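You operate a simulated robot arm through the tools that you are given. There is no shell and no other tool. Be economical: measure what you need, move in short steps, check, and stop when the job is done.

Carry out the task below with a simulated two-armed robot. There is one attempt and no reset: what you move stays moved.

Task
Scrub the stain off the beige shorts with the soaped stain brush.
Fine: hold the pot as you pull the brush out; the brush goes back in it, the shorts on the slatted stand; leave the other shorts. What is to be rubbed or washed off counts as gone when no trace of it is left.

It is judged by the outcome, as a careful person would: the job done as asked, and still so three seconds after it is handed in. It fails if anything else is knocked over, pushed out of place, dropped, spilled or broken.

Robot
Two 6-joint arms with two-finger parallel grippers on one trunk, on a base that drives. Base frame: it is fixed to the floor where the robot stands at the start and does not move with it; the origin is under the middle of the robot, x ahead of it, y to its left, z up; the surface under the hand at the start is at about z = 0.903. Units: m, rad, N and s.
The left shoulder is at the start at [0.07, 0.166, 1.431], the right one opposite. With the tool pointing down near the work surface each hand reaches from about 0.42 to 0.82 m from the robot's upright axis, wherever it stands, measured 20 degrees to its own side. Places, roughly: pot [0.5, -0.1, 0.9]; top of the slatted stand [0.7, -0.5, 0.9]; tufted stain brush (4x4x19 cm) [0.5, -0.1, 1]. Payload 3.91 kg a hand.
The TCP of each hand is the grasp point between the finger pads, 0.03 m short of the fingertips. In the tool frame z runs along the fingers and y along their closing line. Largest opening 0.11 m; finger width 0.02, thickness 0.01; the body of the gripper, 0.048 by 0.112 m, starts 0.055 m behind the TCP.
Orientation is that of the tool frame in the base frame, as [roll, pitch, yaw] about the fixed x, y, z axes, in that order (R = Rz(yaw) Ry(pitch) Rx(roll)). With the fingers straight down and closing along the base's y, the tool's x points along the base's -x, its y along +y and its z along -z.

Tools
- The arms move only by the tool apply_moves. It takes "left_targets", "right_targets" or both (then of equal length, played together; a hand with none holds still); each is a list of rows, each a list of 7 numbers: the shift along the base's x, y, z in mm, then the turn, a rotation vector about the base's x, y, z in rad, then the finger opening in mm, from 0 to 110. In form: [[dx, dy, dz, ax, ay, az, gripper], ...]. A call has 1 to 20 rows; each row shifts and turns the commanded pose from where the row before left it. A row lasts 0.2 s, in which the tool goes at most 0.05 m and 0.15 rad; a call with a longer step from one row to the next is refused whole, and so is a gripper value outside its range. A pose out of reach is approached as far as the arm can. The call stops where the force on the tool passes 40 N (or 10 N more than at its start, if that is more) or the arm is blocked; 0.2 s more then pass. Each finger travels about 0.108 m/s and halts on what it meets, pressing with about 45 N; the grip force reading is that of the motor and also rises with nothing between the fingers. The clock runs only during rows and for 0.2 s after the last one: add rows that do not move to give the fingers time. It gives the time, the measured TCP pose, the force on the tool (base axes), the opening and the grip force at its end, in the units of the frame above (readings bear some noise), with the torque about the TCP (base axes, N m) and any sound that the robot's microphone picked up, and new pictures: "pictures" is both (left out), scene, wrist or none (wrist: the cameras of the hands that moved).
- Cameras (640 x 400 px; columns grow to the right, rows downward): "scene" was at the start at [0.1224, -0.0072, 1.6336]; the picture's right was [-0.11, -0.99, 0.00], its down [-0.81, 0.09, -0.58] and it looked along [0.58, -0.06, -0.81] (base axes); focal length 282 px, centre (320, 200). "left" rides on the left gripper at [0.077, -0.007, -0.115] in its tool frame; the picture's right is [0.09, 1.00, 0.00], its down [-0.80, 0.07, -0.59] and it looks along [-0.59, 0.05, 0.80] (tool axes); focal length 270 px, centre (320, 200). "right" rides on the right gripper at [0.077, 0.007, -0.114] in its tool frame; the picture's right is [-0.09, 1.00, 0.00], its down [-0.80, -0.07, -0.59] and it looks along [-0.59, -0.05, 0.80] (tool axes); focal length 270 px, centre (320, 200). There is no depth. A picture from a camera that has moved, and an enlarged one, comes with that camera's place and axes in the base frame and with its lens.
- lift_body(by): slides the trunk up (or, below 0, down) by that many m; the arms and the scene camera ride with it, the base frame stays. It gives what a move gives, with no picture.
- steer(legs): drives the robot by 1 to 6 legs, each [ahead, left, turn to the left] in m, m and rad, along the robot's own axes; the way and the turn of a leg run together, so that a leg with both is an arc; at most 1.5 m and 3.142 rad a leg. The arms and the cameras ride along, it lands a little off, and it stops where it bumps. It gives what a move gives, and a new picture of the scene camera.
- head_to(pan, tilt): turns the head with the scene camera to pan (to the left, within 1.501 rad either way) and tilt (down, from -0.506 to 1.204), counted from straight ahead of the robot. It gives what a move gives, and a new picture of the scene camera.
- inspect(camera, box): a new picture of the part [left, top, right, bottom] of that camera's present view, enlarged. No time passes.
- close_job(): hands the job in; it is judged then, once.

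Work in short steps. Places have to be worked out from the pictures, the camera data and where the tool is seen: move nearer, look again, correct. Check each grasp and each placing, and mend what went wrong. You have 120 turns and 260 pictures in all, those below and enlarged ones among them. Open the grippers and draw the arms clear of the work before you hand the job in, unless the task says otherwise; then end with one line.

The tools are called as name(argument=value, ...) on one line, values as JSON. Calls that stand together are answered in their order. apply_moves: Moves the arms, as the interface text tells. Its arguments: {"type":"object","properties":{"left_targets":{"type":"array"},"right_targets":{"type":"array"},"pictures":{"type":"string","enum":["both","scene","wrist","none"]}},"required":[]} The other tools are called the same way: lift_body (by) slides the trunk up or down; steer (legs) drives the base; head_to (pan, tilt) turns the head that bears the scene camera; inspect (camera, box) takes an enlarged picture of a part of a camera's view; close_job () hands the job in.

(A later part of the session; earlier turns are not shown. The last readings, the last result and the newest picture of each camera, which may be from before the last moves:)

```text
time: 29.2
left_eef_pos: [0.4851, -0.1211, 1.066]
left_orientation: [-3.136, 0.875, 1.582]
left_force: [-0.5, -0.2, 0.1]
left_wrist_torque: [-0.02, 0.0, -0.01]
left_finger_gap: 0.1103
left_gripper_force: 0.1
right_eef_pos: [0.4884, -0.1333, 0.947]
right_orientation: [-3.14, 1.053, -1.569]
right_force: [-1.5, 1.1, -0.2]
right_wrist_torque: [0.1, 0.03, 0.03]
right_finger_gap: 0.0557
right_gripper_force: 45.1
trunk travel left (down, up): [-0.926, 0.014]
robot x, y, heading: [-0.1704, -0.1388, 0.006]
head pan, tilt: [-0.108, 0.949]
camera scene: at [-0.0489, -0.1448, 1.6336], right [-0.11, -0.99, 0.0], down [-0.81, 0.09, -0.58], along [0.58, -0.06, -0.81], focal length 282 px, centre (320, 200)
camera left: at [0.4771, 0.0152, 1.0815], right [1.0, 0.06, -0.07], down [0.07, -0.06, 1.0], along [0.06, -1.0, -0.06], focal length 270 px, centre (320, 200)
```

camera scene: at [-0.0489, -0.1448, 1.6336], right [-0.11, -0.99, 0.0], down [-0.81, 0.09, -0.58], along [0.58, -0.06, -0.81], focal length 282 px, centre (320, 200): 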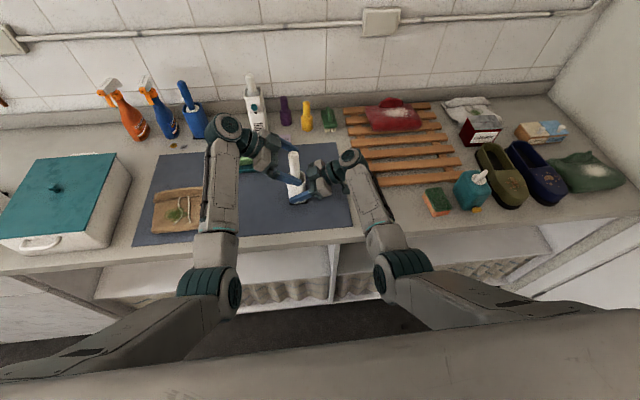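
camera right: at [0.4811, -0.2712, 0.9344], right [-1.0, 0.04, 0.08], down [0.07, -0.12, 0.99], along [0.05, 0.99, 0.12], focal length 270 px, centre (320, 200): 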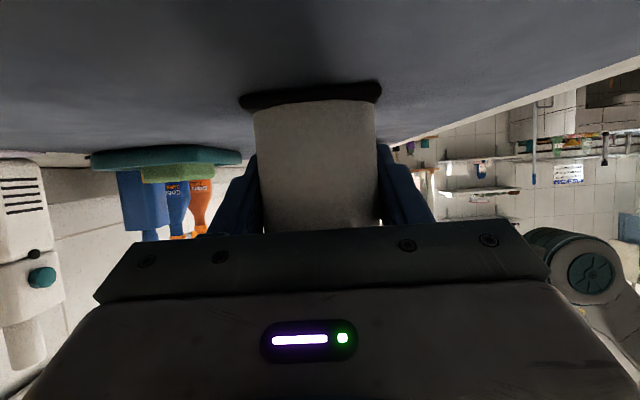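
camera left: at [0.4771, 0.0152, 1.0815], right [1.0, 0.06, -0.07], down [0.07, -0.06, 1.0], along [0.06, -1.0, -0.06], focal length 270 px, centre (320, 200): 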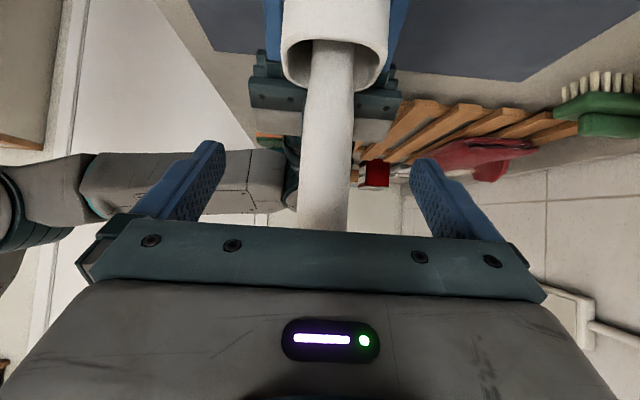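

The left hand reached the handle this time. The handle sits about 4 mm to +x, so I shift by that and close.

apply_moves(left_targets=[[4, -4, 0, 0, 0, 0, 110], [0, 0, 0, 0, 0, 0, 80], [0, 0, 0, 0, 0, 0, 50], [0, 0, 0, 0, 0, 0, 30], [0, 0, 0, 0, 0, 0, 20], [0, 0, 0, 0, 0, 0, 15], [0, 0, 0, 0, 0, 0, 15]])

```text
time: 30.8
left_eef_pos: [0.4889, -0.1246, 1.0671]
left_orientation: [-3.138, 0.876, 1.582]
left_force: [-0.9, -0.1, 0.5]
left_wrist_torque: [-0.05, 0.16, -0.04]
left_finger_gap: 0.0258
left_gripper_force: 45.1
right_eef_pos: [0.4874, -0.1334, 0.9452]
right_orientation: [3.14, 1.052, -1.568]
right_force: [1.1, 0.3, 0.5]
right_wrist_torque: [0.09, 0.02, 0.01]
right_finger_gap: 0.0556
right_gripper_force: 44.7
trunk travel left (down, up): [-0.926, 0.014]
robot x, y, heading: [-0.174, -0.1368, -0.003]
head pan, tilt: [-0.108, 0.949]
camera scene: at [-0.0489, -0.1451, 1.6336], right [-0.11, -0.99, 0.0], down [-0.81, 0.09, -0.58], along [0.58, -0.06, -0.81], focal length 282 px, centre (320, 200)
camera left: at [0.4814, 0.0109, 1.0816], right [1.0, 0.06, -0.07], down [0.07, -0.06, 1.0], along [0.06, -1.0, -0.06], focal length 270 px, centre (320, 200)
```

scene: 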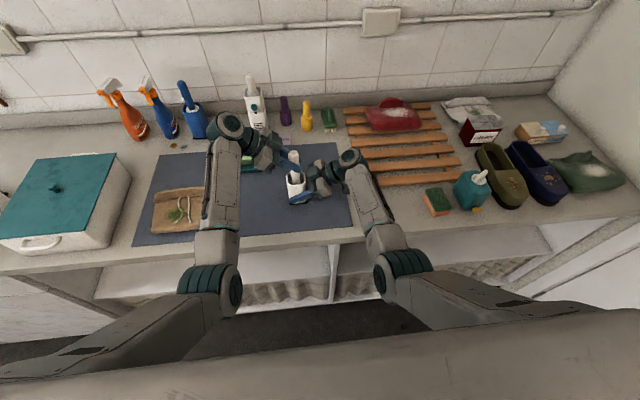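
left: 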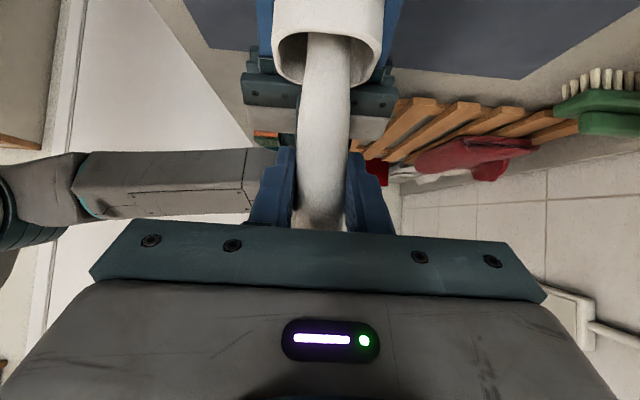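

The handle is gripped at 26 mm. I pull it straight up in small steps while the right hand holds the pot.

apply_moves(left_targets=[[0, 0, 10, 0, 0, 0, 15], [0, 0, 15, 0, 0, 0, 15], [0, 0, 15, 0, 0, 0, 15], [0, 0, 15, 0, 0, 0, 15], [0, 0, 15, 0, 0, 0, 15], [0, 0, 0, 0, 0, 0, 15]])

```text
time: 32.2
left_eef_pos: [0.4901, -0.1262, 1.1382]
left_orientation: [-3.139, 0.877, 1.581]
left_force: [0.0, 0.3, -0.1]
left_wrist_torque: [0.01, -0.01, 0.0]
left_finger_gap: 0.0256
left_gripper_force: 44.8
right_eef_pos: [0.4875, -0.1329, 0.9462]
right_orientation: [3.141, 1.055, -1.567]
right_force: [1.9, -0.5, 2.6]
right_wrist_torque: [0.02, -0.03, -0.04]
right_finger_gap: 0.0557
right_gripper_force: 44.8
trunk travel left (down, up): [-0.926, 0.014]
robot x, y, heading: [-0.1715, -0.1364, 0.005]
head pan, tilt: [-0.108, 0.949]
camera scene: at [-0.0485, -0.1452, 1.6336], right [-0.11, -0.99, 0.0], down [-0.81, 0.09, -0.58], along [0.58, -0.06, -0.81], focal length 282 px, centre (320, 200)
camera left: at [0.4824, 0.0113, 1.1526], right [1.0, 0.06, -0.07], down [0.07, -0.05, 1.0], along [0.06, -1.0, -0.06], focal length 270 px, centre (320, 200)
```

scene: 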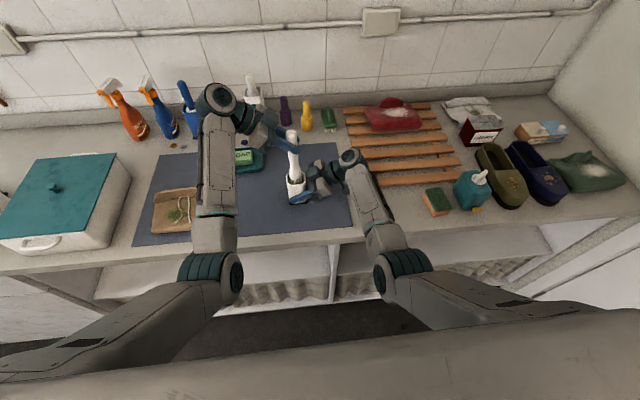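
left: 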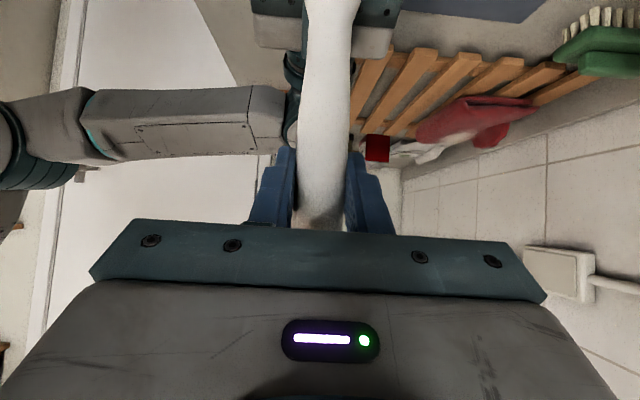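

The brush rises freely. I go up another 35 mm.

apply_moves(left_targets=[[0, 0, 12, 0, 0, 0, 15], [0, 0, 12, 0, 0, 0, 15], [0, 0, 12, 0, 0, 0, 15], [0, 0, 0, 0, 0, 0, 15]], pictures="none")

inspect(camera="scene", box=[240, 110, 360, 220])

```text
time: 33.2
left_eef_pos: [0.4899, -0.1253, 1.1729]
left_orientation: [-3.136, 0.876, 1.582]
left_force: [0.3, 0.0, -0.2]
left_wrist_torque: [-0.03, 0.01, 0.01]
left_finger_gap: 0.0257
left_gripper_force: 44.3
right_eef_pos: [0.4886, -0.1332, 0.9462]
right_orientation: [-3.14, 1.052, -1.567]
right_force: [1.9, -0.3, 2.9]
right_wrist_torque: [0.01, -0.01, -0.02]
right_finger_gap: 0.0557
right_gripper_force: 45.1
trunk travel left (down, up): [-0.926, 0.014]
robot x, y, heading: [-0.1724, -0.1381, 0.007]
head pan, tilt: [-0.108, 0.949]
```

```text
3.64 times, centred on (300, 165) of scene
camera zoom: at [-0.0486, -0.1452, 1.6336], right [-0.11, -0.99, 0.0], down [-0.81, 0.09, -0.58], along [0.58, -0.06, -0.81], focal length 1025 px, centre (393, 327)
```

zoom: 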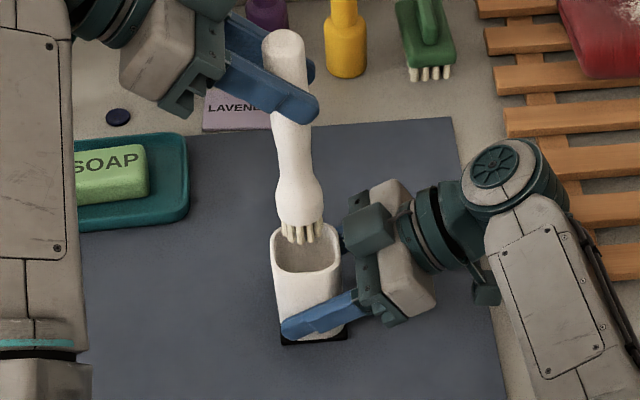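

The tufts have cleared the rim, with tips at about TCP-0.161. I lift the brush a little more and move it left and back from the pot, then release the pot and withdraw the right hand.

apply_moves(left_targets=[[0, 0, 10, 0, 0, 0, 15], [0, 10, 8, 0, 0, 0, 15], [0, 30, 0, 0, 0, 0, 15], [0, 30, 0, 0, 0, 0, 15], [0, 30, 0, 0, 0, 0, 15], [0, 20, 0, 0, 0, 0, 15], [0, 0, 0, 0, 0, 0, 15], [0, 0, 0, 0, 0, 0, 15], [0, 0, 0, 0, 0, 0, 15]], right_targets=[[0, 0, 0, 0, 0, 0, 45], [0, 0, 0, 0, 0, 0, 80], [0, 0, 0, 0, 0, 0, 110], [0, 0, 0, 0, 0, 0, 110], [0, -20, 0, 0, 0, 0, 110], [0, -30, 0, 0, 0, 0, 110], [0, -30, 10, 0, 0, 0, 110], [0, -30, 20, 0, 0, 0, 110], [0, -20, 20, 0, 0, 0, 110]])

inspect(camera="scene", box=[210, 100, 330, 210])

```text
time: 35.2
left_eef_pos: [0.49, -0.0067, 1.1912]
left_orientation: [-3.139, 0.876, 1.581]
left_force: [0.5, 0.0, -0.2]
left_wrist_torque: [0.01, -0.02, 0.0]
left_finger_gap: 0.0256
left_gripper_force: 44.9
right_eef_pos: [0.487, -0.2639, 0.9972]
right_orientation: [-3.141, 1.051, -1.568]
right_force: [-0.5, 0.3, 0.0]
right_wrist_torque: [-0.04, -0.03, 0.0]
right_finger_gap: 0.1098
right_gripper_force: 0.1
trunk travel left (down, up): [-0.926, 0.014]
robot x, y, heading: [-0.1718, -0.1352, 0.001]
head pan, tilt: [-0.108, 0.949]
camera scene: at [-0.0491, -0.1455, 1.6336], right [-0.1, -0.99, 0.0], down [-0.81, 0.09, -0.58], along [0.58, -0.06, -0.81], focal length 282 px, centre (320, 200)
camera right: at [0.4808, -0.4024, 0.986], right [-1.0, 0.04, 0.08], down [0.07, -0.12, 0.99], along [0.05, 0.99, 0.12], focal length 270 px, centre (320, 200)
camera left: at [0.4823, 0.1311, 1.2058], right [1.0, 0.06, -0.07], down [0.07, -0.06, 1.0], along [0.06, -1.0, -0.06], focal length 270 px, centre (320, 200)
```

scene: 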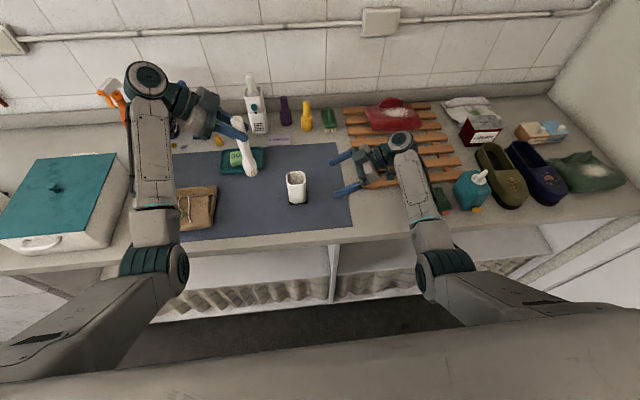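
right: 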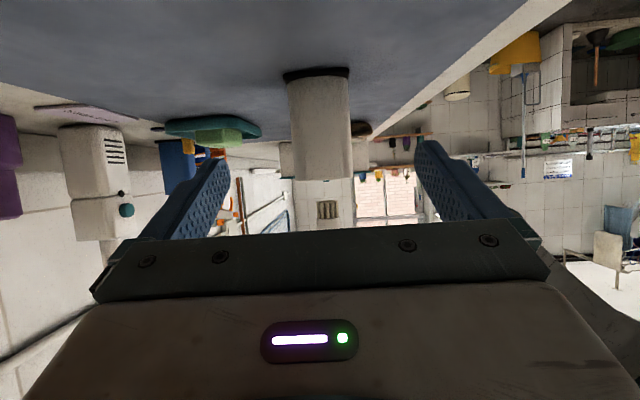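
left: 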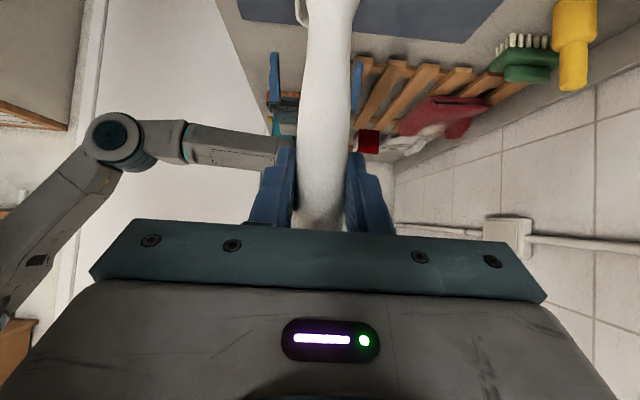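

```text
3.64 times, centred on (270, 155) of scene
camera zoom: at [-0.0491, -0.1455, 1.6336], right [-0.1, -0.99, 0.0], down [-0.81, 0.09, -0.58], along [0.58, -0.06, -0.81], focal length 1025 px, centre (502, 364)
```

zoom: 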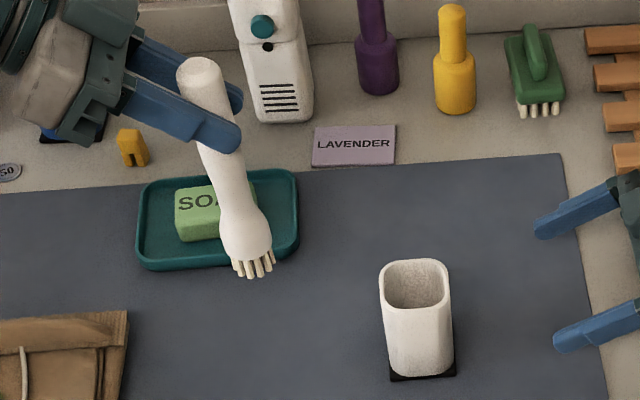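

The brush is out and the pot stands where it was. I use the right camera for a close look at the tufts, to see whether they carry soap.

inspect(camera="right", box=[290, 160, 370, 230])

```text
5.71 times, centred on (330, 195) of right
camera zoom: at [0.4808, -0.4024, 0.986], right [-1.0, 0.04, 0.08], down [0.07, -0.12, 0.99], along [0.05, 0.99, 0.12], focal length 1544 px, centre (263, 229)
```

zoom: 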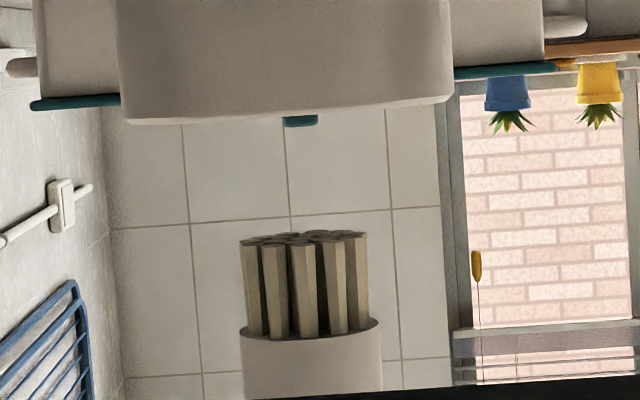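

The tufts show no foam, but I'll see how they work. I raise the right hand so it clears the pot, then drive 0.28 m left to put the stain in front of the left arm.

apply_moves(right_targets=[[0, -20, 30, 0, 0, 0, 110], [0, -20, 30, 0, 0, 0, 110], [0, -10, 30, 0, 0, 0, 110], [0, 0, 30, 0, 0, 0, 110], [0, 0, 30, 0, 0, 0, 110], [0, 0, 10, 0, 0, 0, 110]], pictures="none")

steer(legs=[[0, 0.28, 0]])

```text
time: 36.6
left_eef_pos: [0.489, -0.0051, 1.1904]
left_orientation: [-3.14, 0.876, 1.582]
left_force: [-0.2, 0.5, -0.4]
left_wrist_torque: [0.04, 0.0, 0.0]
left_finger_gap: 0.0255
left_gripper_force: 44.7
right_eef_pos: [0.4881, -0.3144, 1.1566]
right_orientation: [3.141, 1.053, -1.567]
right_force: [1.1, -0.1, 0.4]
right_wrist_torque: [0.02, 0.05, -0.02]
right_finger_gap: 0.11
right_gripper_force: 0.0
trunk travel left (down, up): [-0.926, 0.014]
robot x, y, heading: [-0.168, -0.1406, -0.002]
head pan, tilt: [-0.108, 0.949]
```

```text
time: 38.6
left_eef_pos: [0.4901, 0.2706, 1.1921]
left_orientation: [-3.139, 0.874, 1.582]
left_force: [0.1, -0.2, -0.3]
left_wrist_torque: [0.05, 0.05, -0.02]
left_finger_gap: 0.0258
left_gripper_force: 45.2
right_eef_pos: [0.487, -0.0364, 1.1555]
right_orientation: [3.141, 1.055, -1.568]
right_force: [0.3, -0.3, 0.0]
right_wrist_torque: [-0.01, 0.01, 0.02]
right_finger_gap: 0.1099
right_gripper_force: 0.1
trunk travel left (down, up): [-0.926, 0.014]
robot x, y, heading: [-0.1718, 0.1396, 0.001]
head pan, tilt: [-0.108, 0.949]
camera scene: at [-0.0498, 0.1305, 1.6336], right [-0.1, -0.99, 0.0], down [-0.81, 0.09, -0.58], along [0.58, -0.06, -0.81], focal length 282 px, centre (320, 200)
```

scene: 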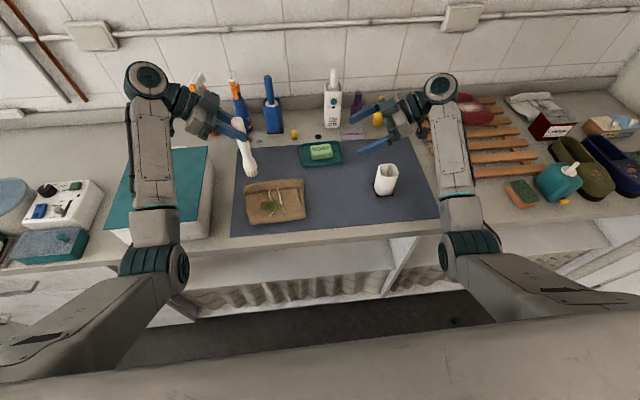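

Both hands are clear and the shorts are in full view. I enlarge them to locate the stain accurately.

inspect(camera="scene", box=[220, 130, 330, 230])

```text
4.00 times, centred on (275, 180) of scene
camera zoom: at [-0.0498, 0.1305, 1.6336], right [-0.1, -0.99, 0.0], down [-0.81, 0.09, -0.58], along [0.58, -0.06, -0.81], focal length 1128 px, centre (500, 280)
```

zoom: 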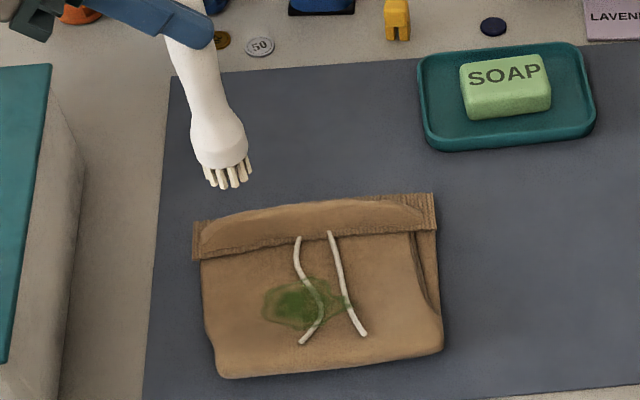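

The stain spans about x 0.425–0.476 and y 0.19–0.262. I move the brush over its centre and down to just above the cloth.

apply_moves(left_targets=[[-10, -10, -10, 0, 0, 0, 15], [-10, -10, -15, 0, 0, 0, 15], [-10, -10, -15, 0, 0, 0, 15], [-10, -12, -15, 0, 0, 0, 15], [0, 0, -5, 0, 0, 0, 15], [0, 0, 0, 0, 0, 0, 15]], pictures="none")

inspect(camera="scene", box=[220, 130, 330, 230])

inspect(camera="right", box=[220, 60, 480, 230])

```text
time: 40.0
left_eef_pos: [0.4499, 0.2309, 1.1312]
left_orientation: [-3.138, 0.877, 1.581]
left_force: [-1.1, 0.9, -2.2]
left_wrist_torque: [0.0, 0.06, -0.03]
left_finger_gap: 0.0254
left_gripper_force: 45.0
right_eef_pos: [0.4872, -0.0351, 1.1563]
right_orientation: [-3.14, 1.052, -1.568]
right_force: [0.1, -1.3, 0.2]
right_wrist_torque: [0.01, -0.01, 0.0]
right_finger_gap: 0.1101
right_gripper_force: 0.0
trunk travel left (down, up): [-0.926, 0.014]
robot x, y, heading: [-0.1731, 0.1372, -0.0]
head pan, tilt: [-0.108, 0.949]
```

```text
4.00 times, centred on (275, 180) of scene
camera zoom: at [-0.0495, 0.1341, 1.6336], right [-0.1, -0.99, 0.0], down [-0.81, 0.08, -0.58], along [0.58, -0.06, -0.81], focal length 1128 px, centre (500, 280)
```

zoom: 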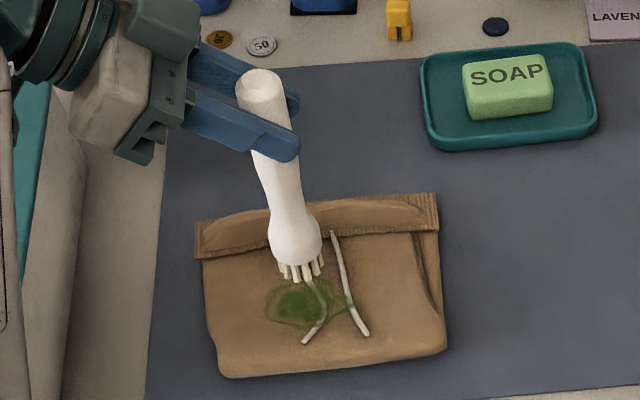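

```text
2.35 times, centred on (350, 145) of right
camera zoom: at [0.4804, -0.1729, 1.1453], right [-1.0, 0.04, 0.08], down [0.07, -0.12, 0.99], along [0.05, 0.99, 0.12], focal length 636 px, centre (249, 329)
```

zoom: 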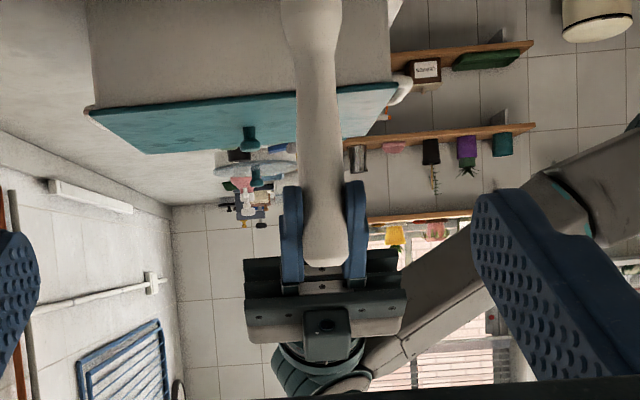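

The brush lines up over the stain, about 4 cm above it. I descend in small steps and watch the force.

apply_moves(left_targets=[[0, 0, -8, 0, 0, 0, 15], [0, 0, -8, 0, 0, 0, 15], [0, 0, -6, 0, 0, 0, 15], [0, 0, -4, 0, 0, 0, 15], [0, 0, 0, 0, 0, 0, 15]], pictures="none")

```text
time: 41.2
left_eef_pos: [0.4487, 0.23, 1.1045]
left_orientation: [-3.136, 0.875, 1.58]
left_force: [0.3, -0.6, 0.1]
left_wrist_torque: [0.04, -0.04, -0.02]
left_finger_gap: 0.0253
left_gripper_force: 44.8
right_eef_pos: [0.4869, -0.0357, 1.1565]
right_orientation: [-3.141, 1.052, -1.568]
right_force: [-0.4, 0.8, 0.4]
right_wrist_torque: [-0.02, -0.02, -0.01]
right_finger_gap: 0.1102
right_gripper_force: 0.0
trunk travel left (down, up): [-0.926, 0.014]
robot x, y, heading: [-0.1727, 0.1427, 0.002]
head pan, tilt: [-0.108, 0.949]
```

There is no contact at z=1.1045, so I go on down in finer steps.

apply_moves(left_targets=[[0, 0, -4, 0, 0, 0, 15], [0, 0, -4, 0, 0, 0, 15], [0, 0, -3, 0, 0, 0, 15], [0, 0, 0, 0, 0, 0, 15]], pictures="none")

inspect(camera="scene", box=[240, 150, 310, 220])

```text
time: 42.2
left_eef_pos: [0.4494, 0.2318, 1.0932]
left_orientation: [-3.138, 0.876, 1.581]
left_force: [-0.6, 0.7, -0.4]
left_wrist_torque: [-0.01, 0.01, -0.02]
left_finger_gap: 0.025
left_gripper_force: 45.3
right_eef_pos: [0.4867, -0.0355, 1.1566]
right_orientation: [-3.141, 1.052, -1.567]
right_force: [0.2, -0.1, 0.0]
right_wrist_torque: [-0.01, 0.03, 0.01]
right_finger_gap: 0.1099
right_gripper_force: 0.0
trunk travel left (down, up): [-0.926, 0.014]
robot x, y, heading: [-0.1702, 0.1406, 0.008]
head pan, tilt: [-0.108, 0.949]
```

```text
5.71 times, centred on (275, 185) of scene
camera zoom: at [-0.0498, 0.1333, 1.6336], right [-0.1, -0.99, 0.0], down [-0.81, 0.09, -0.58], along [0.58, -0.06, -0.81], focal length 1611 px, centre (577, 286)
```

zoom: 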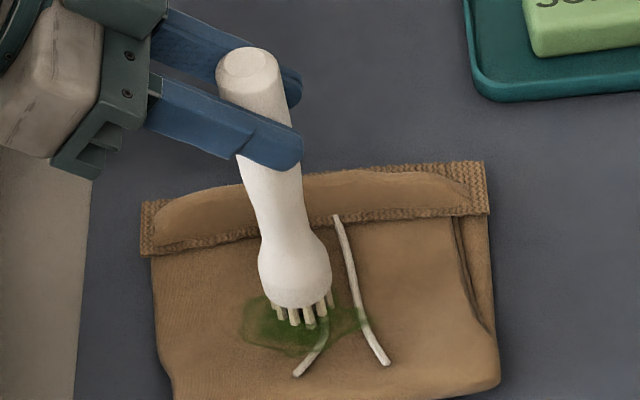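

The tufts look almost on the cloth. I continue in 2 mm steps.

apply_moves(left_targets=[[0, 0, -2, 0, 0, 0, 15], [0, 0, -2, 0, 0, 0, 15], [0, 0, -2, 0, 0, 0, 15], [0, 0, -2, 0, 0, 0, 15]], pictures="none")

```text
time: 43.2
left_eef_pos: [0.4457, 0.2291, 1.0918]
left_orientation: [3.129, 0.878, 1.568]
left_force: [7.3, 2.2, 35.3]
left_wrist_torque: [-0.02, -0.8, 0.24]
left_finger_gap: 0.0255
left_gripper_force: 45.4
right_eef_pos: [0.4836, -0.0349, 1.1599]
right_orientation: [-3.134, 1.054, -1.56]
right_force: [-0.3, -0.3, 0.3]
right_wrist_torque: [-0.01, -0.01, -0.05]
right_finger_gap: 0.1103
right_gripper_force: 0.0
trunk travel left (down, up): [-0.926, 0.014]
robot x, y, heading: [-0.1712, 0.1391, 0.003]
head pan, tilt: [-0.108, 0.949]
```

The tufts touch at TCP z≈1.092, and the reading is now 35 N. I ease up 4 mm to about 15 N and do a first set of strokes along y.

apply_moves(left_targets=[[0, 0, 4, 0, 0, 0, 15], [0, -15, 0, 0, 0, 0, 15], [0, -15, 0, 0, 0, 0, 15], [0, 15, 0, 0, 0, 0, 15], [0, 15, 0, 0, 0, 0, 15], [0, 15, 0, 0, 0, 0, 15], [0, 13, 0, 0, 0, 0, 15], [0, -14, 0, 0, 0, 0, 15], [0, -14, 0, 0, 0, 0, 15], [0, 0, 0, 0, 0, 0, 15]], pictures="none")

inspect(camera="scene", box=[240, 150, 310, 220])

```text
time: 45.4
left_eef_pos: [0.4496, 0.2321, 1.0897]
left_orientation: [-3.139, 0.878, 1.58]
left_force: [-0.1, 1.8, 9.8]
left_wrist_torque: [0.12, 0.01, -0.04]
left_finger_gap: 0.025
left_gripper_force: 44.5
right_eef_pos: [0.4843, -0.0351, 1.1583]
right_orientation: [-3.138, 1.051, -1.566]
right_force: [-0.8, 0.3, 0.1]
right_wrist_torque: [-0.01, 0.03, 0.02]
right_finger_gap: 0.1101
right_gripper_force: 0.0
trunk travel left (down, up): [-0.926, 0.014]
robot x, y, heading: [-0.1687, 0.1406, -0.0]
head pan, tilt: [-0.108, 0.949]
```

```text
5.71 times, centred on (275, 185) of scene
camera zoom: at [-0.052, 0.1343, 1.6338], right [-0.1, -0.99, 0.0], down [-0.81, 0.08, -0.58], along [0.58, -0.06, -0.81], focal length 1611 px, centre (577, 286)
```

zoom: 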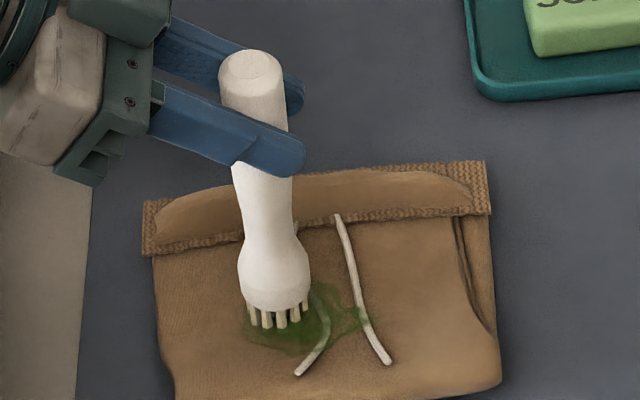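

The stain looks a little lighter on the left. The head has pivoted about 15 mm toward +y in the grip, so I shift the pattern to cover the whole stain with a raster.

apply_moves(left_targets=[[0, -20, 0, 0, 0, 0, 15], [0, -20, 0, 0, 0, 0, 15], [-10, -10, 0, 0, 0, 0, 15], [0, 20, 0, 0, 0, 0, 15], [0, 20, 0, 0, 0, 0, 15], [-10, 10, 0, 0, 0, 0, 15], [0, -20, 0, 0, 0, 0, 15], [0, -20, 0, 0, 0, 0, 15], [10, -10, 0, 0, 0, 0, 15], [10, 20, 0, 0, 0, 0, 15], [10, 20, 0, 0, 0, 0, 15], [0, 10, 0, 0, 0, 0, 15], [0, -20, 0, 0, 0, 0, 15], [0, -20, 0, 0, 0, 0, 15], [-5, -10, 0, 0, 0, 0, 15], [0, 20, 0, 0, 0, 0, 15], [0, 20, 0, 0, 0, 0, 15], [-5, 10, 0, 0, 0, 0, 15], [0, 0, 20, 0, 0, 0, 15], [20, 0, 20, 0, 0, 0, 15]], pictures="none")

inspect(camera="scene", box=[240, 150, 310, 220])

```text
time: 49.6
left_eef_pos: [0.4708, 0.2326, 1.1295]
left_orientation: [-3.133, 0.876, 1.582]
left_force: [1.1, 0.2, -0.2]
left_wrist_torque: [0.0, 0.01, 0.0]
left_finger_gap: 0.0249
left_gripper_force: 45.2
right_eef_pos: [0.4877, -0.0354, 1.1553]
right_orientation: [3.139, 1.053, -1.568]
right_force: [-0.7, -0.7, -0.3]
right_wrist_torque: [0.02, 0.02, 0.02]
right_finger_gap: 0.1099
right_gripper_force: 0.1
trunk travel left (down, up): [-0.926, 0.014]
robot x, y, heading: [-0.1713, 0.1418, 0.007]
head pan, tilt: [-0.108, 0.949]
```

```text
5.71 times, centred on (275, 185) of scene
camera zoom: at [-0.0484, 0.133, 1.6334], right [-0.1, -0.99, 0.0], down [-0.81, 0.09, -0.58], along [0.58, -0.06, -0.81], focal length 1611 px, centre (577, 286)
```

zoom: 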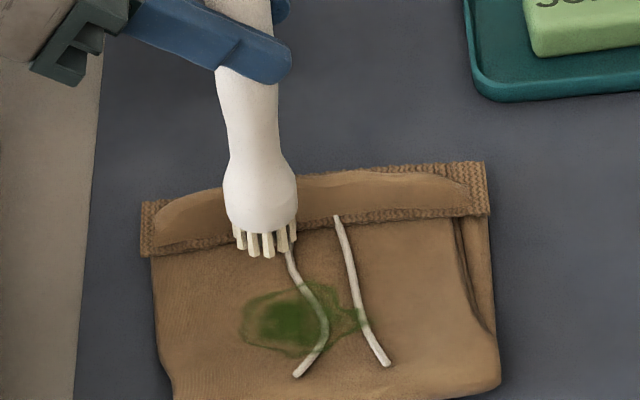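

The shorts haven't moved, but the stain seems nearly unchanged. I view it at the earlier scale to compare directly.

inspect(camera="scene", box=[220, 130, 330, 230])

```text
4.00 times, centred on (275, 180) of scene
camera zoom: at [-0.0484, 0.133, 1.6334], right [-0.1, -0.99, 0.0], down [-0.81, 0.09, -0.58], along [0.58, -0.06, -0.81], focal length 1128 px, centre (500, 280)
```

zoom: 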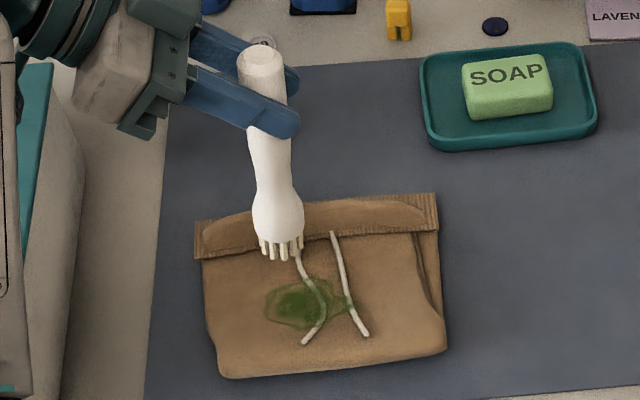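

The stain is unchanged, so the brush needs soap first, and the soap bar is at about (0.652, 0.053) with its top near z≈0.935. I lift the brush and drive ahead and to the right so the left arm can reach the bar.

apply_moves(left_targets=[[0, 0, 20, 0, 0, 0, 15], [0, 0, 25, 0, 0, 0, 15], [0, 0, 20, 0, 0, 0, 15], [0, 0, 0, 0, 0, 0, 15]], pictures="none")

steer(legs=[[0.14, -0.15, 0]])

```text
time: 50.6
left_eef_pos: [0.4693, 0.2314, 1.1921]
left_orientation: [-3.138, 0.879, 1.582]
left_force: [0.4, 1.2, -0.1]
left_wrist_torque: [0.02, -0.01, -0.02]
left_finger_gap: 0.0246
left_gripper_force: 45.1
right_eef_pos: [0.4866, -0.0347, 1.1567]
right_orientation: [3.141, 1.054, -1.567]
right_force: [-0.7, 0.0, -0.4]
right_wrist_torque: [0.04, -0.02, 0.01]
right_finger_gap: 0.11
right_gripper_force: 0.0
trunk travel left (down, up): [-0.926, 0.014]
robot x, y, heading: [-0.1725, 0.1405, 0.004]
head pan, tilt: [-0.108, 0.949]
```

```text
time: 52.2
left_eef_pos: [0.6063, 0.0829, 1.194]
left_orientation: [3.141, 0.88, 1.575]
left_force: [0.3, 0.6, -0.9]
left_wrist_torque: [0.03, -0.02, -0.02]
left_finger_gap: 0.0249
left_gripper_force: 44.9
right_eef_pos: [0.6221, -0.1836, 1.1586]
right_orientation: [-3.136, 1.05, -1.564]
right_force: [-0.5, -0.1, -0.5]
right_wrist_torque: [-0.03, 0.01, -0.03]
right_finger_gap: 0.1102
right_gripper_force: 0.1
trunk travel left (down, up): [-0.926, 0.014]
robot x, y, heading: [-0.0338, -0.0084, 0.005]
head pan, tilt: [-0.108, 0.949]
camera scene: at [0.0851, -0.0127, 1.634], right [-0.11, -0.99, 0.0], down [-0.81, 0.09, -0.58], along [0.58, -0.06, -0.81], focal length 282 px, centre (320, 200)
```

scene: 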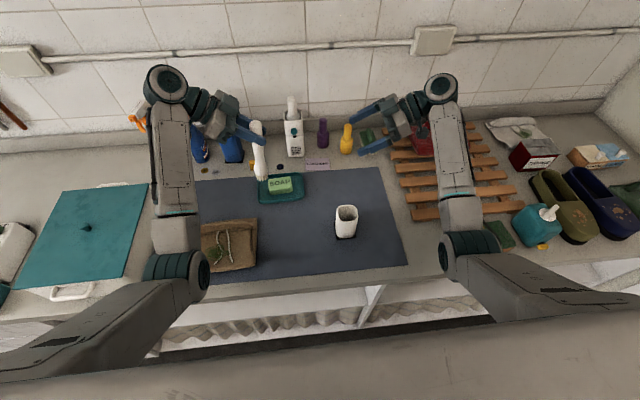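

I position the brush over the soap at a hover height and check the alignment.

apply_moves(left_targets=[[15, -14, -10, 0, 0, 0, 15], [15, -14, -15, 0, 0, 0, 15], [14, -14, -15, 0, 0, 0, 15], [0, 0, -15, 0, 0, 0, 15], [0, 0, 0, 0, 0, 0, 15]], pictures="none")

inspect(camera="scene", box=[220, 110, 330, 220])

inspect(camera="right", box=[220, 0, 480, 230])

```text
time: 53.4
left_eef_pos: [0.6532, 0.04, 1.1392]
left_orientation: [-3.139, 0.878, 1.578]
left_force: [0.5, 0.7, -0.3]
left_wrist_torque: [-0.01, 0.03, 0.03]
left_finger_gap: 0.025
left_gripper_force: 45.0
right_eef_pos: [0.6234, -0.1846, 1.1576]
right_orientation: [-3.138, 1.053, -1.566]
right_force: [0.0, 0.0, 0.1]
right_wrist_torque: [-0.03, 0.02, 0.0]
right_finger_gap: 0.1099
right_gripper_force: 0.0
trunk travel left (down, up): [-0.926, 0.014]
robot x, y, heading: [-0.0313, -0.0105, 0.001]
head pan, tilt: [-0.108, 0.949]
```

```text
3.64 times, centred on (275, 165) of scene
camera zoom: at [0.0876, -0.0155, 1.6337], right [-0.11, -0.99, 0.0], down [-0.81, 0.09, -0.58], along [0.58, -0.06, -0.81], focal length 1025 px, centre (484, 327)
```

zoom: 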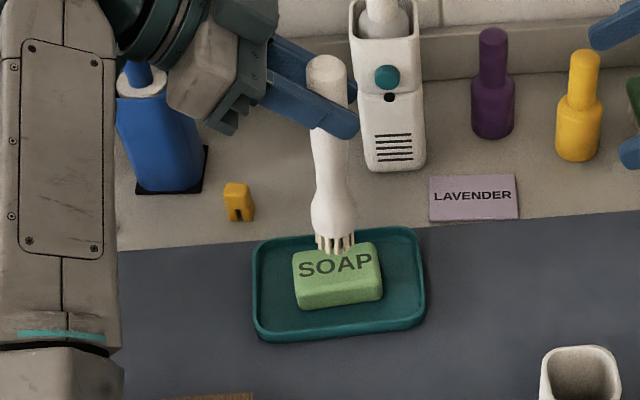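

```text
1.74 times, centred on (350, 115) of right
camera zoom: at [0.6174, -0.3233, 1.1459], right [-1.0, 0.04, 0.08], down [0.07, -0.12, 0.99], along [0.05, 0.99, 0.12], focal length 470 px, centre (268, 348)
```

zoom: 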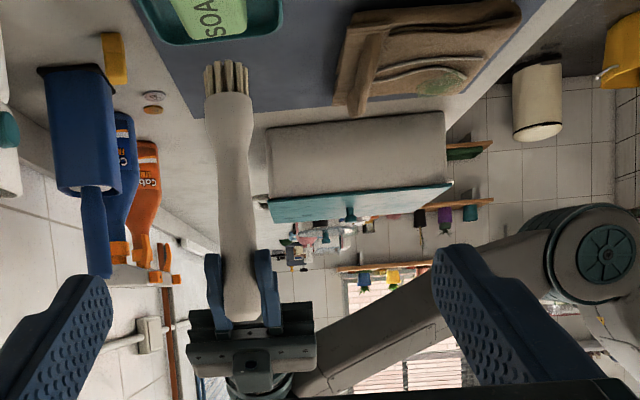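

The brush comes down right on the bar. I descend until I feel light contact.

apply_moves(left_targets=[[0, 0, -10, 0, 0, 0, 15], [0, 0, -10, 0, 0, 0, 15], [0, 0, -5, 0, 0, 0, 15], [0, 0, -3, 0, 0, 0, 15], [0, 0, 0, 0, 0, 0, 15]], pictures="none")

inspect(camera="scene", box=[240, 140, 330, 220])

```text
time: 54.6
left_eef_pos: [0.6513, 0.0384, 1.1093]
left_orientation: [-3.138, 0.877, 1.578]
left_force: [-0.6, -0.2, -0.4]
left_wrist_torque: [-0.02, -0.02, -0.02]
left_finger_gap: 0.0248
left_gripper_force: 45.3
right_eef_pos: [0.6238, -0.186, 1.157]
right_orientation: [-3.141, 1.053, -1.568]
right_force: [0.0, 0.0, 0.2]
right_wrist_torque: [0.0, -0.02, 0.03]
right_finger_gap: 0.1101
right_gripper_force: 0.0
trunk travel left (down, up): [-0.926, 0.014]
robot x, y, heading: [-0.0286, -0.0078, -0.001]
head pan, tilt: [-0.108, 0.949]
```

```text
5.00 times, centred on (285, 180) of scene
camera zoom: at [0.0884, -0.0161, 1.6336], right [-0.11, -0.99, 0.0], down [-0.81, 0.09, -0.58], along [0.58, -0.06, -0.81], focal length 1409 px, centre (495, 300)
```

zoom: 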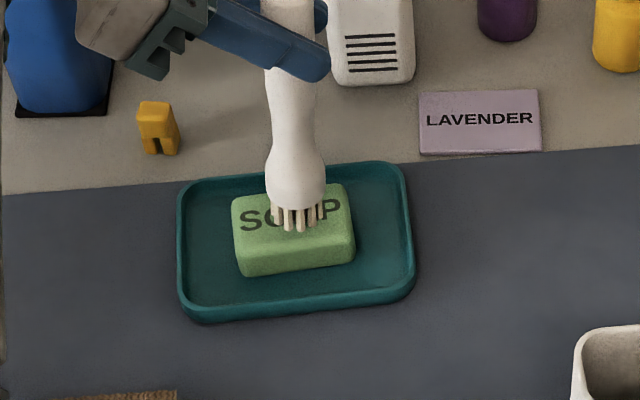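

The tufts look nearly on the bar and there is no force yet. I press on in 2 mm steps.

apply_moves(left_targets=[[0, 0, -3, 0, 0, 0, 15], [0, 0, -3, 0, 0, 0, 15], [0, 0, -2, 0, 0, 0, 15], [0, 0, -2, 0, 0, 0, 15]], pictures="none")

```text
time: 55.6
left_eef_pos: [0.6522, 0.0372, 1.0998]
left_orientation: [-3.138, 0.875, 1.58]
left_force: [0.7, -0.3, -1.2]
left_wrist_torque: [-0.02, 0.0, 0.02]
left_finger_gap: 0.0247
left_gripper_force: 45.1
right_eef_pos: [0.6251, -0.1855, 1.157]
right_orientation: [3.141, 1.052, -1.571]
right_force: [-0.4, 0.4, 0.2]
right_wrist_torque: [-0.03, 0.03, -0.01]
right_finger_gap: 0.11
right_gripper_force: 0.2
trunk travel left (down, up): [-0.926, 0.014]
robot x, y, heading: [-0.0384, -0.01, 0.0]
head pan, tilt: [-0.108, 0.949]
```

apply_moves(left_targets=[[0, 0, -2, 0, 0, 0, 15], [0, 0, -2, 0, 0, 0, 15], [0, 0, -2, 0, 0, 0, 15]], pictures="none")

```text
time: 56.4
left_eef_pos: [0.6523, 0.0388, 1.0964]
left_orientation: [3.139, 0.878, 1.577]
left_force: [0.0, 1.7, 7.0]
left_wrist_torque: [0.09, -0.09, 0.02]
left_finger_gap: 0.025
left_gripper_force: 45.2
right_eef_pos: [0.6239, -0.1858, 1.158]
right_orientation: [-3.138, 1.052, -1.569]
right_force: [0.7, 0.8, 0.5]
right_wrist_torque: [-0.01, 0.03, 0.01]
right_finger_gap: 0.1102
right_gripper_force: 0.1
trunk travel left (down, up): [-0.926, 0.014]
robot x, y, heading: [-0.0322, -0.0103, -0.0]
head pan, tilt: [-0.108, 0.949]
```

The brush is on the soap at 7 N. I rub it gently with short strokes.

apply_moves(left_targets=[[0, 8, 0, 0, 0, 0, 15], [0, -8, 0, 0, 0, 0, 15], [0, -8, 0, 0, 0, 0, 15], [0, 8, 0, 0, 0, 0, 15], [0, 8, 0, 0, 0, 0, 15], [0, -8, 0, 0, 0, 0, 15], [0, -8, 0, 0, 0, 0, 15], [0, 8, 0, 0, 0, 0, 15], [0, 8, 0, 0, 0, 0, 15], [0, -8, 0, 0, 0, 0, 15], [0, 0, 15, 0, 0, 0, 15], [0, 0, 20, 0, 0, 0, 15], [0, 0, 0, 0, 0, 0, 15]], pictures="none")

inspect(camera="scene", box=[240, 140, 330, 220])

inspect(camera="right", box=[280, 0, 420, 100])

```text
time: 59.2
left_eef_pos: [0.6512, 0.0382, 1.129]
left_orientation: [-3.138, 0.876, 1.579]
left_force: [-0.6, -0.5, -0.2]
left_wrist_torque: [-0.02, 0.02, -0.01]
left_finger_gap: 0.0249
left_gripper_force: 45.4
right_eef_pos: [0.6249, -0.1856, 1.1573]
right_orientation: [-3.14, 1.052, -1.567]
right_force: [0.3, 0.2, 0.1]
right_wrist_torque: [0.03, 0.02, -0.01]
right_finger_gap: 0.1099
right_gripper_force: 0.0
trunk travel left (down, up): [-0.926, 0.014]
robot x, y, heading: [-0.0348, -0.0103, -0.002]
head pan, tilt: [-0.108, 0.949]
```

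```text
5.00 times, centred on (285, 180) of scene
camera zoom: at [0.0882, -0.0161, 1.6336], right [-0.11, -0.99, 0.0], down [-0.81, 0.09, -0.58], along [0.58, -0.06, -0.81], focal length 1409 px, centre (495, 300)
```

zoom: 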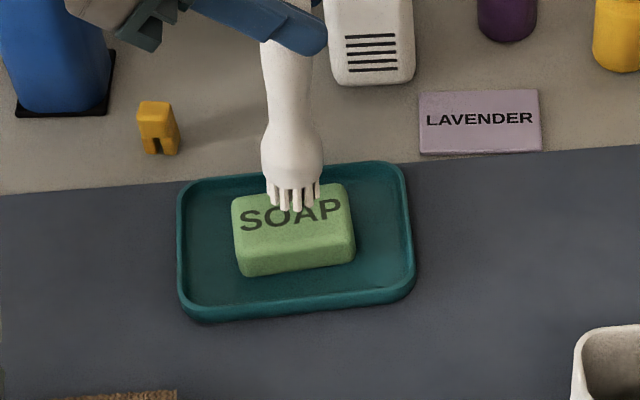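

```text
4.00 times, centred on (350, 50) of right
camera zoom: at [0.6177, -0.3237, 1.1455], right [-1.0, 0.04, 0.08], down [0.07, -0.12, 0.99], along [0.05, 0.99, 0.12], focal length 1081 px, centre (200, 800)
```

zoom: 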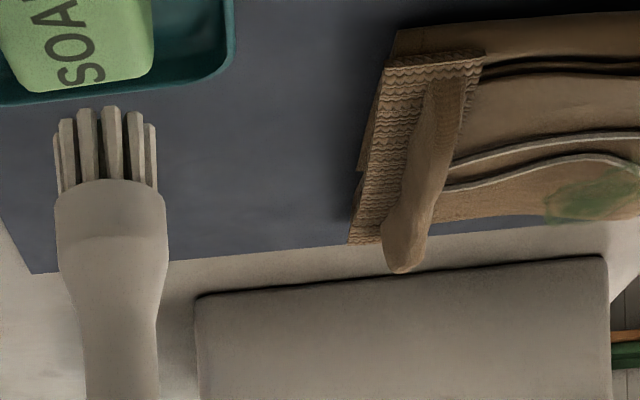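

The soap bar hasn't moved and the tufts look whiter now. I lift, drive back and return to the stain.

apply_moves(left_targets=[[0, 0, 20, 0, 0, 0, 15], [0, 0, 20, 0, 0, 0, 15], [0, 0, 20, 0, 0, 0, 15], [-20, 10, 0, 0, 0, 0, 15], [-20, 20, 0, 0, 0, 0, 15], [0, 0, 0, 0, 0, 0, 15]], pictures="none")

steer(legs=[[-0.14, 0.15, 0]])

```text
time: 60.6
left_eef_pos: [0.6129, 0.0663, 1.187]
left_orientation: [-3.136, 0.875, 1.579]
left_force: [-1.1, 0.5, 0.0]
left_wrist_torque: [0.01, 0.01, 0.01]
left_finger_gap: 0.025
left_gripper_force: 45.1
right_eef_pos: [0.6254, -0.1867, 1.156]
right_orientation: [3.14, 1.052, -1.569]
right_force: [-0.2, -0.6, -0.4]
right_wrist_torque: [0.01, 0.02, 0.02]
right_finger_gap: 0.11
right_gripper_force: 0.1
trunk travel left (down, up): [-0.926, 0.014]
robot x, y, heading: [-0.0353, -0.0097, 0.005]
head pan, tilt: [-0.108, 0.949]
```

```text
time: 62.2
left_eef_pos: [0.4729, 0.2122, 1.186]
left_orientation: [-3.134, 0.876, 1.584]
left_force: [0.3, -0.7, -1.8]
left_wrist_torque: [-0.03, -0.01, -0.01]
left_finger_gap: 0.0249
left_gripper_force: 44.7
right_eef_pos: [0.4861, -0.0396, 1.155]
right_orientation: [3.137, 1.055, -1.574]
right_force: [-0.7, 0.1, -0.3]
right_wrist_torque: [0.02, -0.02, 0.02]
right_finger_gap: 0.1101
right_gripper_force: 0.1
trunk travel left (down, up): [-0.926, 0.014]
robot x, y, heading: [-0.1759, 0.1411, -0.002]
head pan, tilt: [-0.108, 0.949]
camera scene: at [-0.0501, 0.1275, 1.6332], right [-0.11, -0.99, 0.0], down [-0.81, 0.09, -0.58], along [0.58, -0.06, -0.81], focal length 282 px, centre (320, 200)
```

scene: 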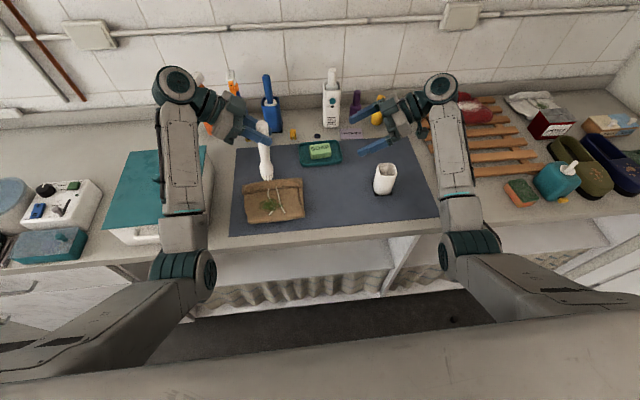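

I bring the brush over the stain and down to just above contact height.

apply_moves(left_targets=[[-12, 2, -20, 0, 0, 0, 15], [-12, 2, -20, 0, 0, 0, 15], [0, 0, -20, 0, 0, 0, 15], [0, 0, -15, 0, 0, 0, 15], [0, 0, -12, 0, 0, 0, 15], [0, 0, 0, 0, 0, 0, 15]], pictures="none")

inspect(camera="scene", box=[240, 150, 310, 220])

```text
time: 63.6
left_eef_pos: [0.4458, 0.2206, 1.1006]
left_orientation: [-3.139, 0.877, 1.578]
left_force: [0.6, 0.2, -0.8]
left_wrist_torque: [-0.01, -0.01, 0.0]
left_finger_gap: 0.0249
left_gripper_force: 44.8
right_eef_pos: [0.4822, -0.0385, 1.1565]
right_orientation: [3.14, 1.051, -1.57]
right_force: [-0.5, -0.2, 0.3]
right_wrist_torque: [0.01, 0.03, 0.02]
right_finger_gap: 0.1101
right_gripper_force: 0.0
trunk travel left (down, up): [-0.926, 0.014]
robot x, y, heading: [-0.1773, 0.1351, 0.002]
head pan, tilt: [-0.108, 0.949]
```

```text
5.71 times, centred on (275, 185) of scene
camera zoom: at [-0.054, 0.1312, 1.6336], right [-0.11, -0.99, 0.0], down [-0.81, 0.09, -0.58], along [0.58, -0.06, -0.81], focal length 1611 px, centre (577, 286)
```

zoom: 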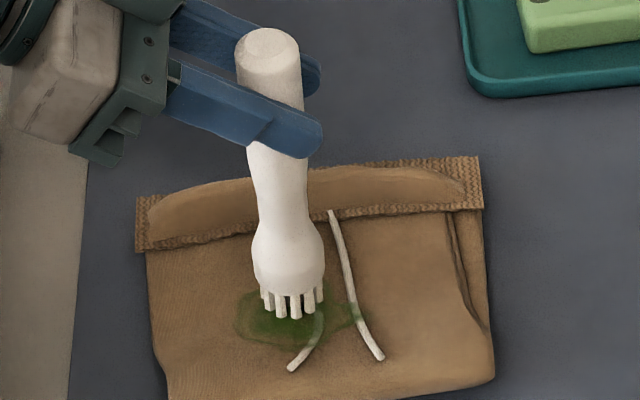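

The tufts are visibly white now. I press down to about 10 N and scrub along the stain.

apply_moves(left_targets=[[-6, 0, -6, 0, 0, 0, 15], [-4, 0, -4, 0, 0, 0, 15], [0, 0, -2, 0, 0, 0, 15], [0, 18, 0, 0, 0, 0, 15], [0, -20, 0, 0, 0, 0, 15], [0, -20, 0, 0, 0, 0, 15], [0, -10, 0, 0, 0, 0, 15], [0, 20, 0, 0, 0, 0, 15], [0, 20, 0, 0, 0, 0, 15], [0, 10, 0, 0, 0, 0, 15], [0, -20, 0, 0, 0, 0, 15], [0, -20, 0, 0, 0, 0, 15], [0, -10, 0, 0, 0, 0, 15], [0, 20, 0, 0, 0, 0, 15], [0, 12, 0, 0, 0, 0, 15], [0, 0, 0, 0, 0, 0, 15]], pictures="none")

inspect(camera="scene", box=[240, 150, 310, 220])

```text
time: 67.0
left_eef_pos: [0.4337, 0.2173, 1.0902]
left_orientation: [3.14, 0.876, 1.577]
left_force: [2.2, -5.1, 15.2]
left_wrist_torque: [-0.84, -0.19, 0.01]
left_finger_gap: 0.0248
left_gripper_force: 45.1
right_eef_pos: [0.4805, -0.04, 1.1574]
right_orientation: [-3.138, 1.055, -1.566]
right_force: [-0.7, 0.1, 0.3]
right_wrist_torque: [0.02, 0.02, 0.03]
right_finger_gap: 0.11
right_gripper_force: 0.0
trunk travel left (down, up): [-0.926, 0.014]
robot x, y, heading: [-0.1794, 0.1379, 0.001]
head pan, tilt: [-0.108, 0.949]
```

```text
5.71 times, centred on (275, 185) of scene
camera zoom: at [-0.0566, 0.1287, 1.6339], right [-0.11, -0.99, 0.0], down [-0.81, 0.09, -0.58], along [0.58, -0.06, -0.81], focal length 1611 px, centre (577, 286)
```

zoom: 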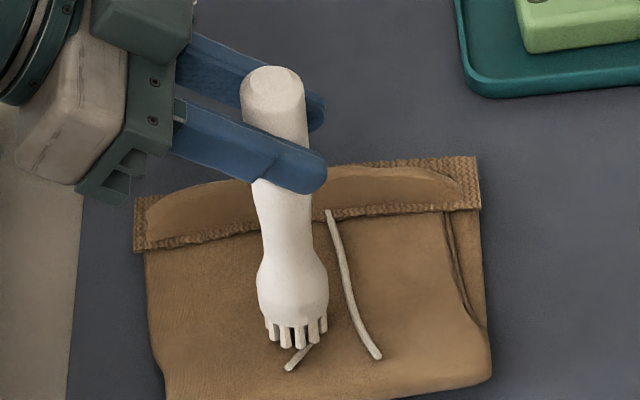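

The stain around the brush has vanished. I lift to see the whole area.

apply_moves(left_targets=[[0, 0, 15, 0, 0, 0, 15], [20, 10, 20, 0, 0, 0, 15], [30, 20, 20, 0, 0, 0, 15], [30, 20, 20, 0, 0, 0, 15], [0, 0, 20, 0, 0, 0, 15]], pictures="none")

inspect(camera="scene", box=[245, 165, 310, 220])

```text
time: 68.2
left_eef_pos: [0.5161, 0.2686, 1.1849]
left_orientation: [-3.138, 0.877, 1.578]
left_force: [-0.1, -0.8, -1.3]
left_wrist_torque: [-0.02, 0.0, 0.0]
left_finger_gap: 0.0248
left_gripper_force: 45.2
right_eef_pos: [0.4817, -0.0383, 1.1573]
right_orientation: [-3.14, 1.054, -1.568]
right_force: [-0.5, 0.4, 0.0]
right_wrist_torque: [0.0, -0.01, -0.01]
right_finger_gap: 0.1099
right_gripper_force: 0.1
trunk travel left (down, up): [-0.926, 0.014]
robot x, y, heading: [-0.1772, 0.1395, 0.003]
head pan, tilt: [-0.108, 0.949]
```

```text
7.27 times, centred on (278, 192) of scene
camera zoom: at [-0.0549, 0.13, 1.6337], right [-0.11, -0.99, 0.0], down [-0.81, 0.09, -0.58], along [0.58, -0.06, -0.81], focal length 2050 px, centre (629, 254)
```

zoom: 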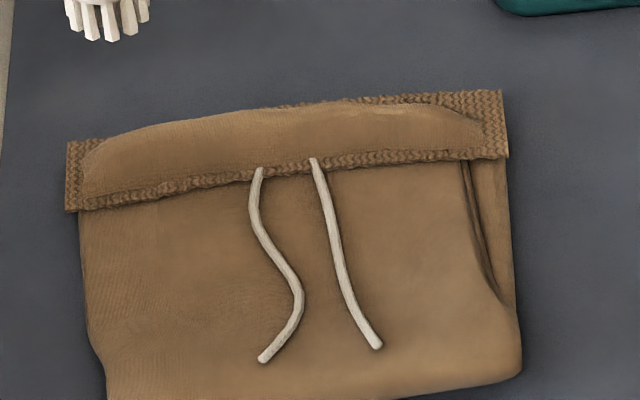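

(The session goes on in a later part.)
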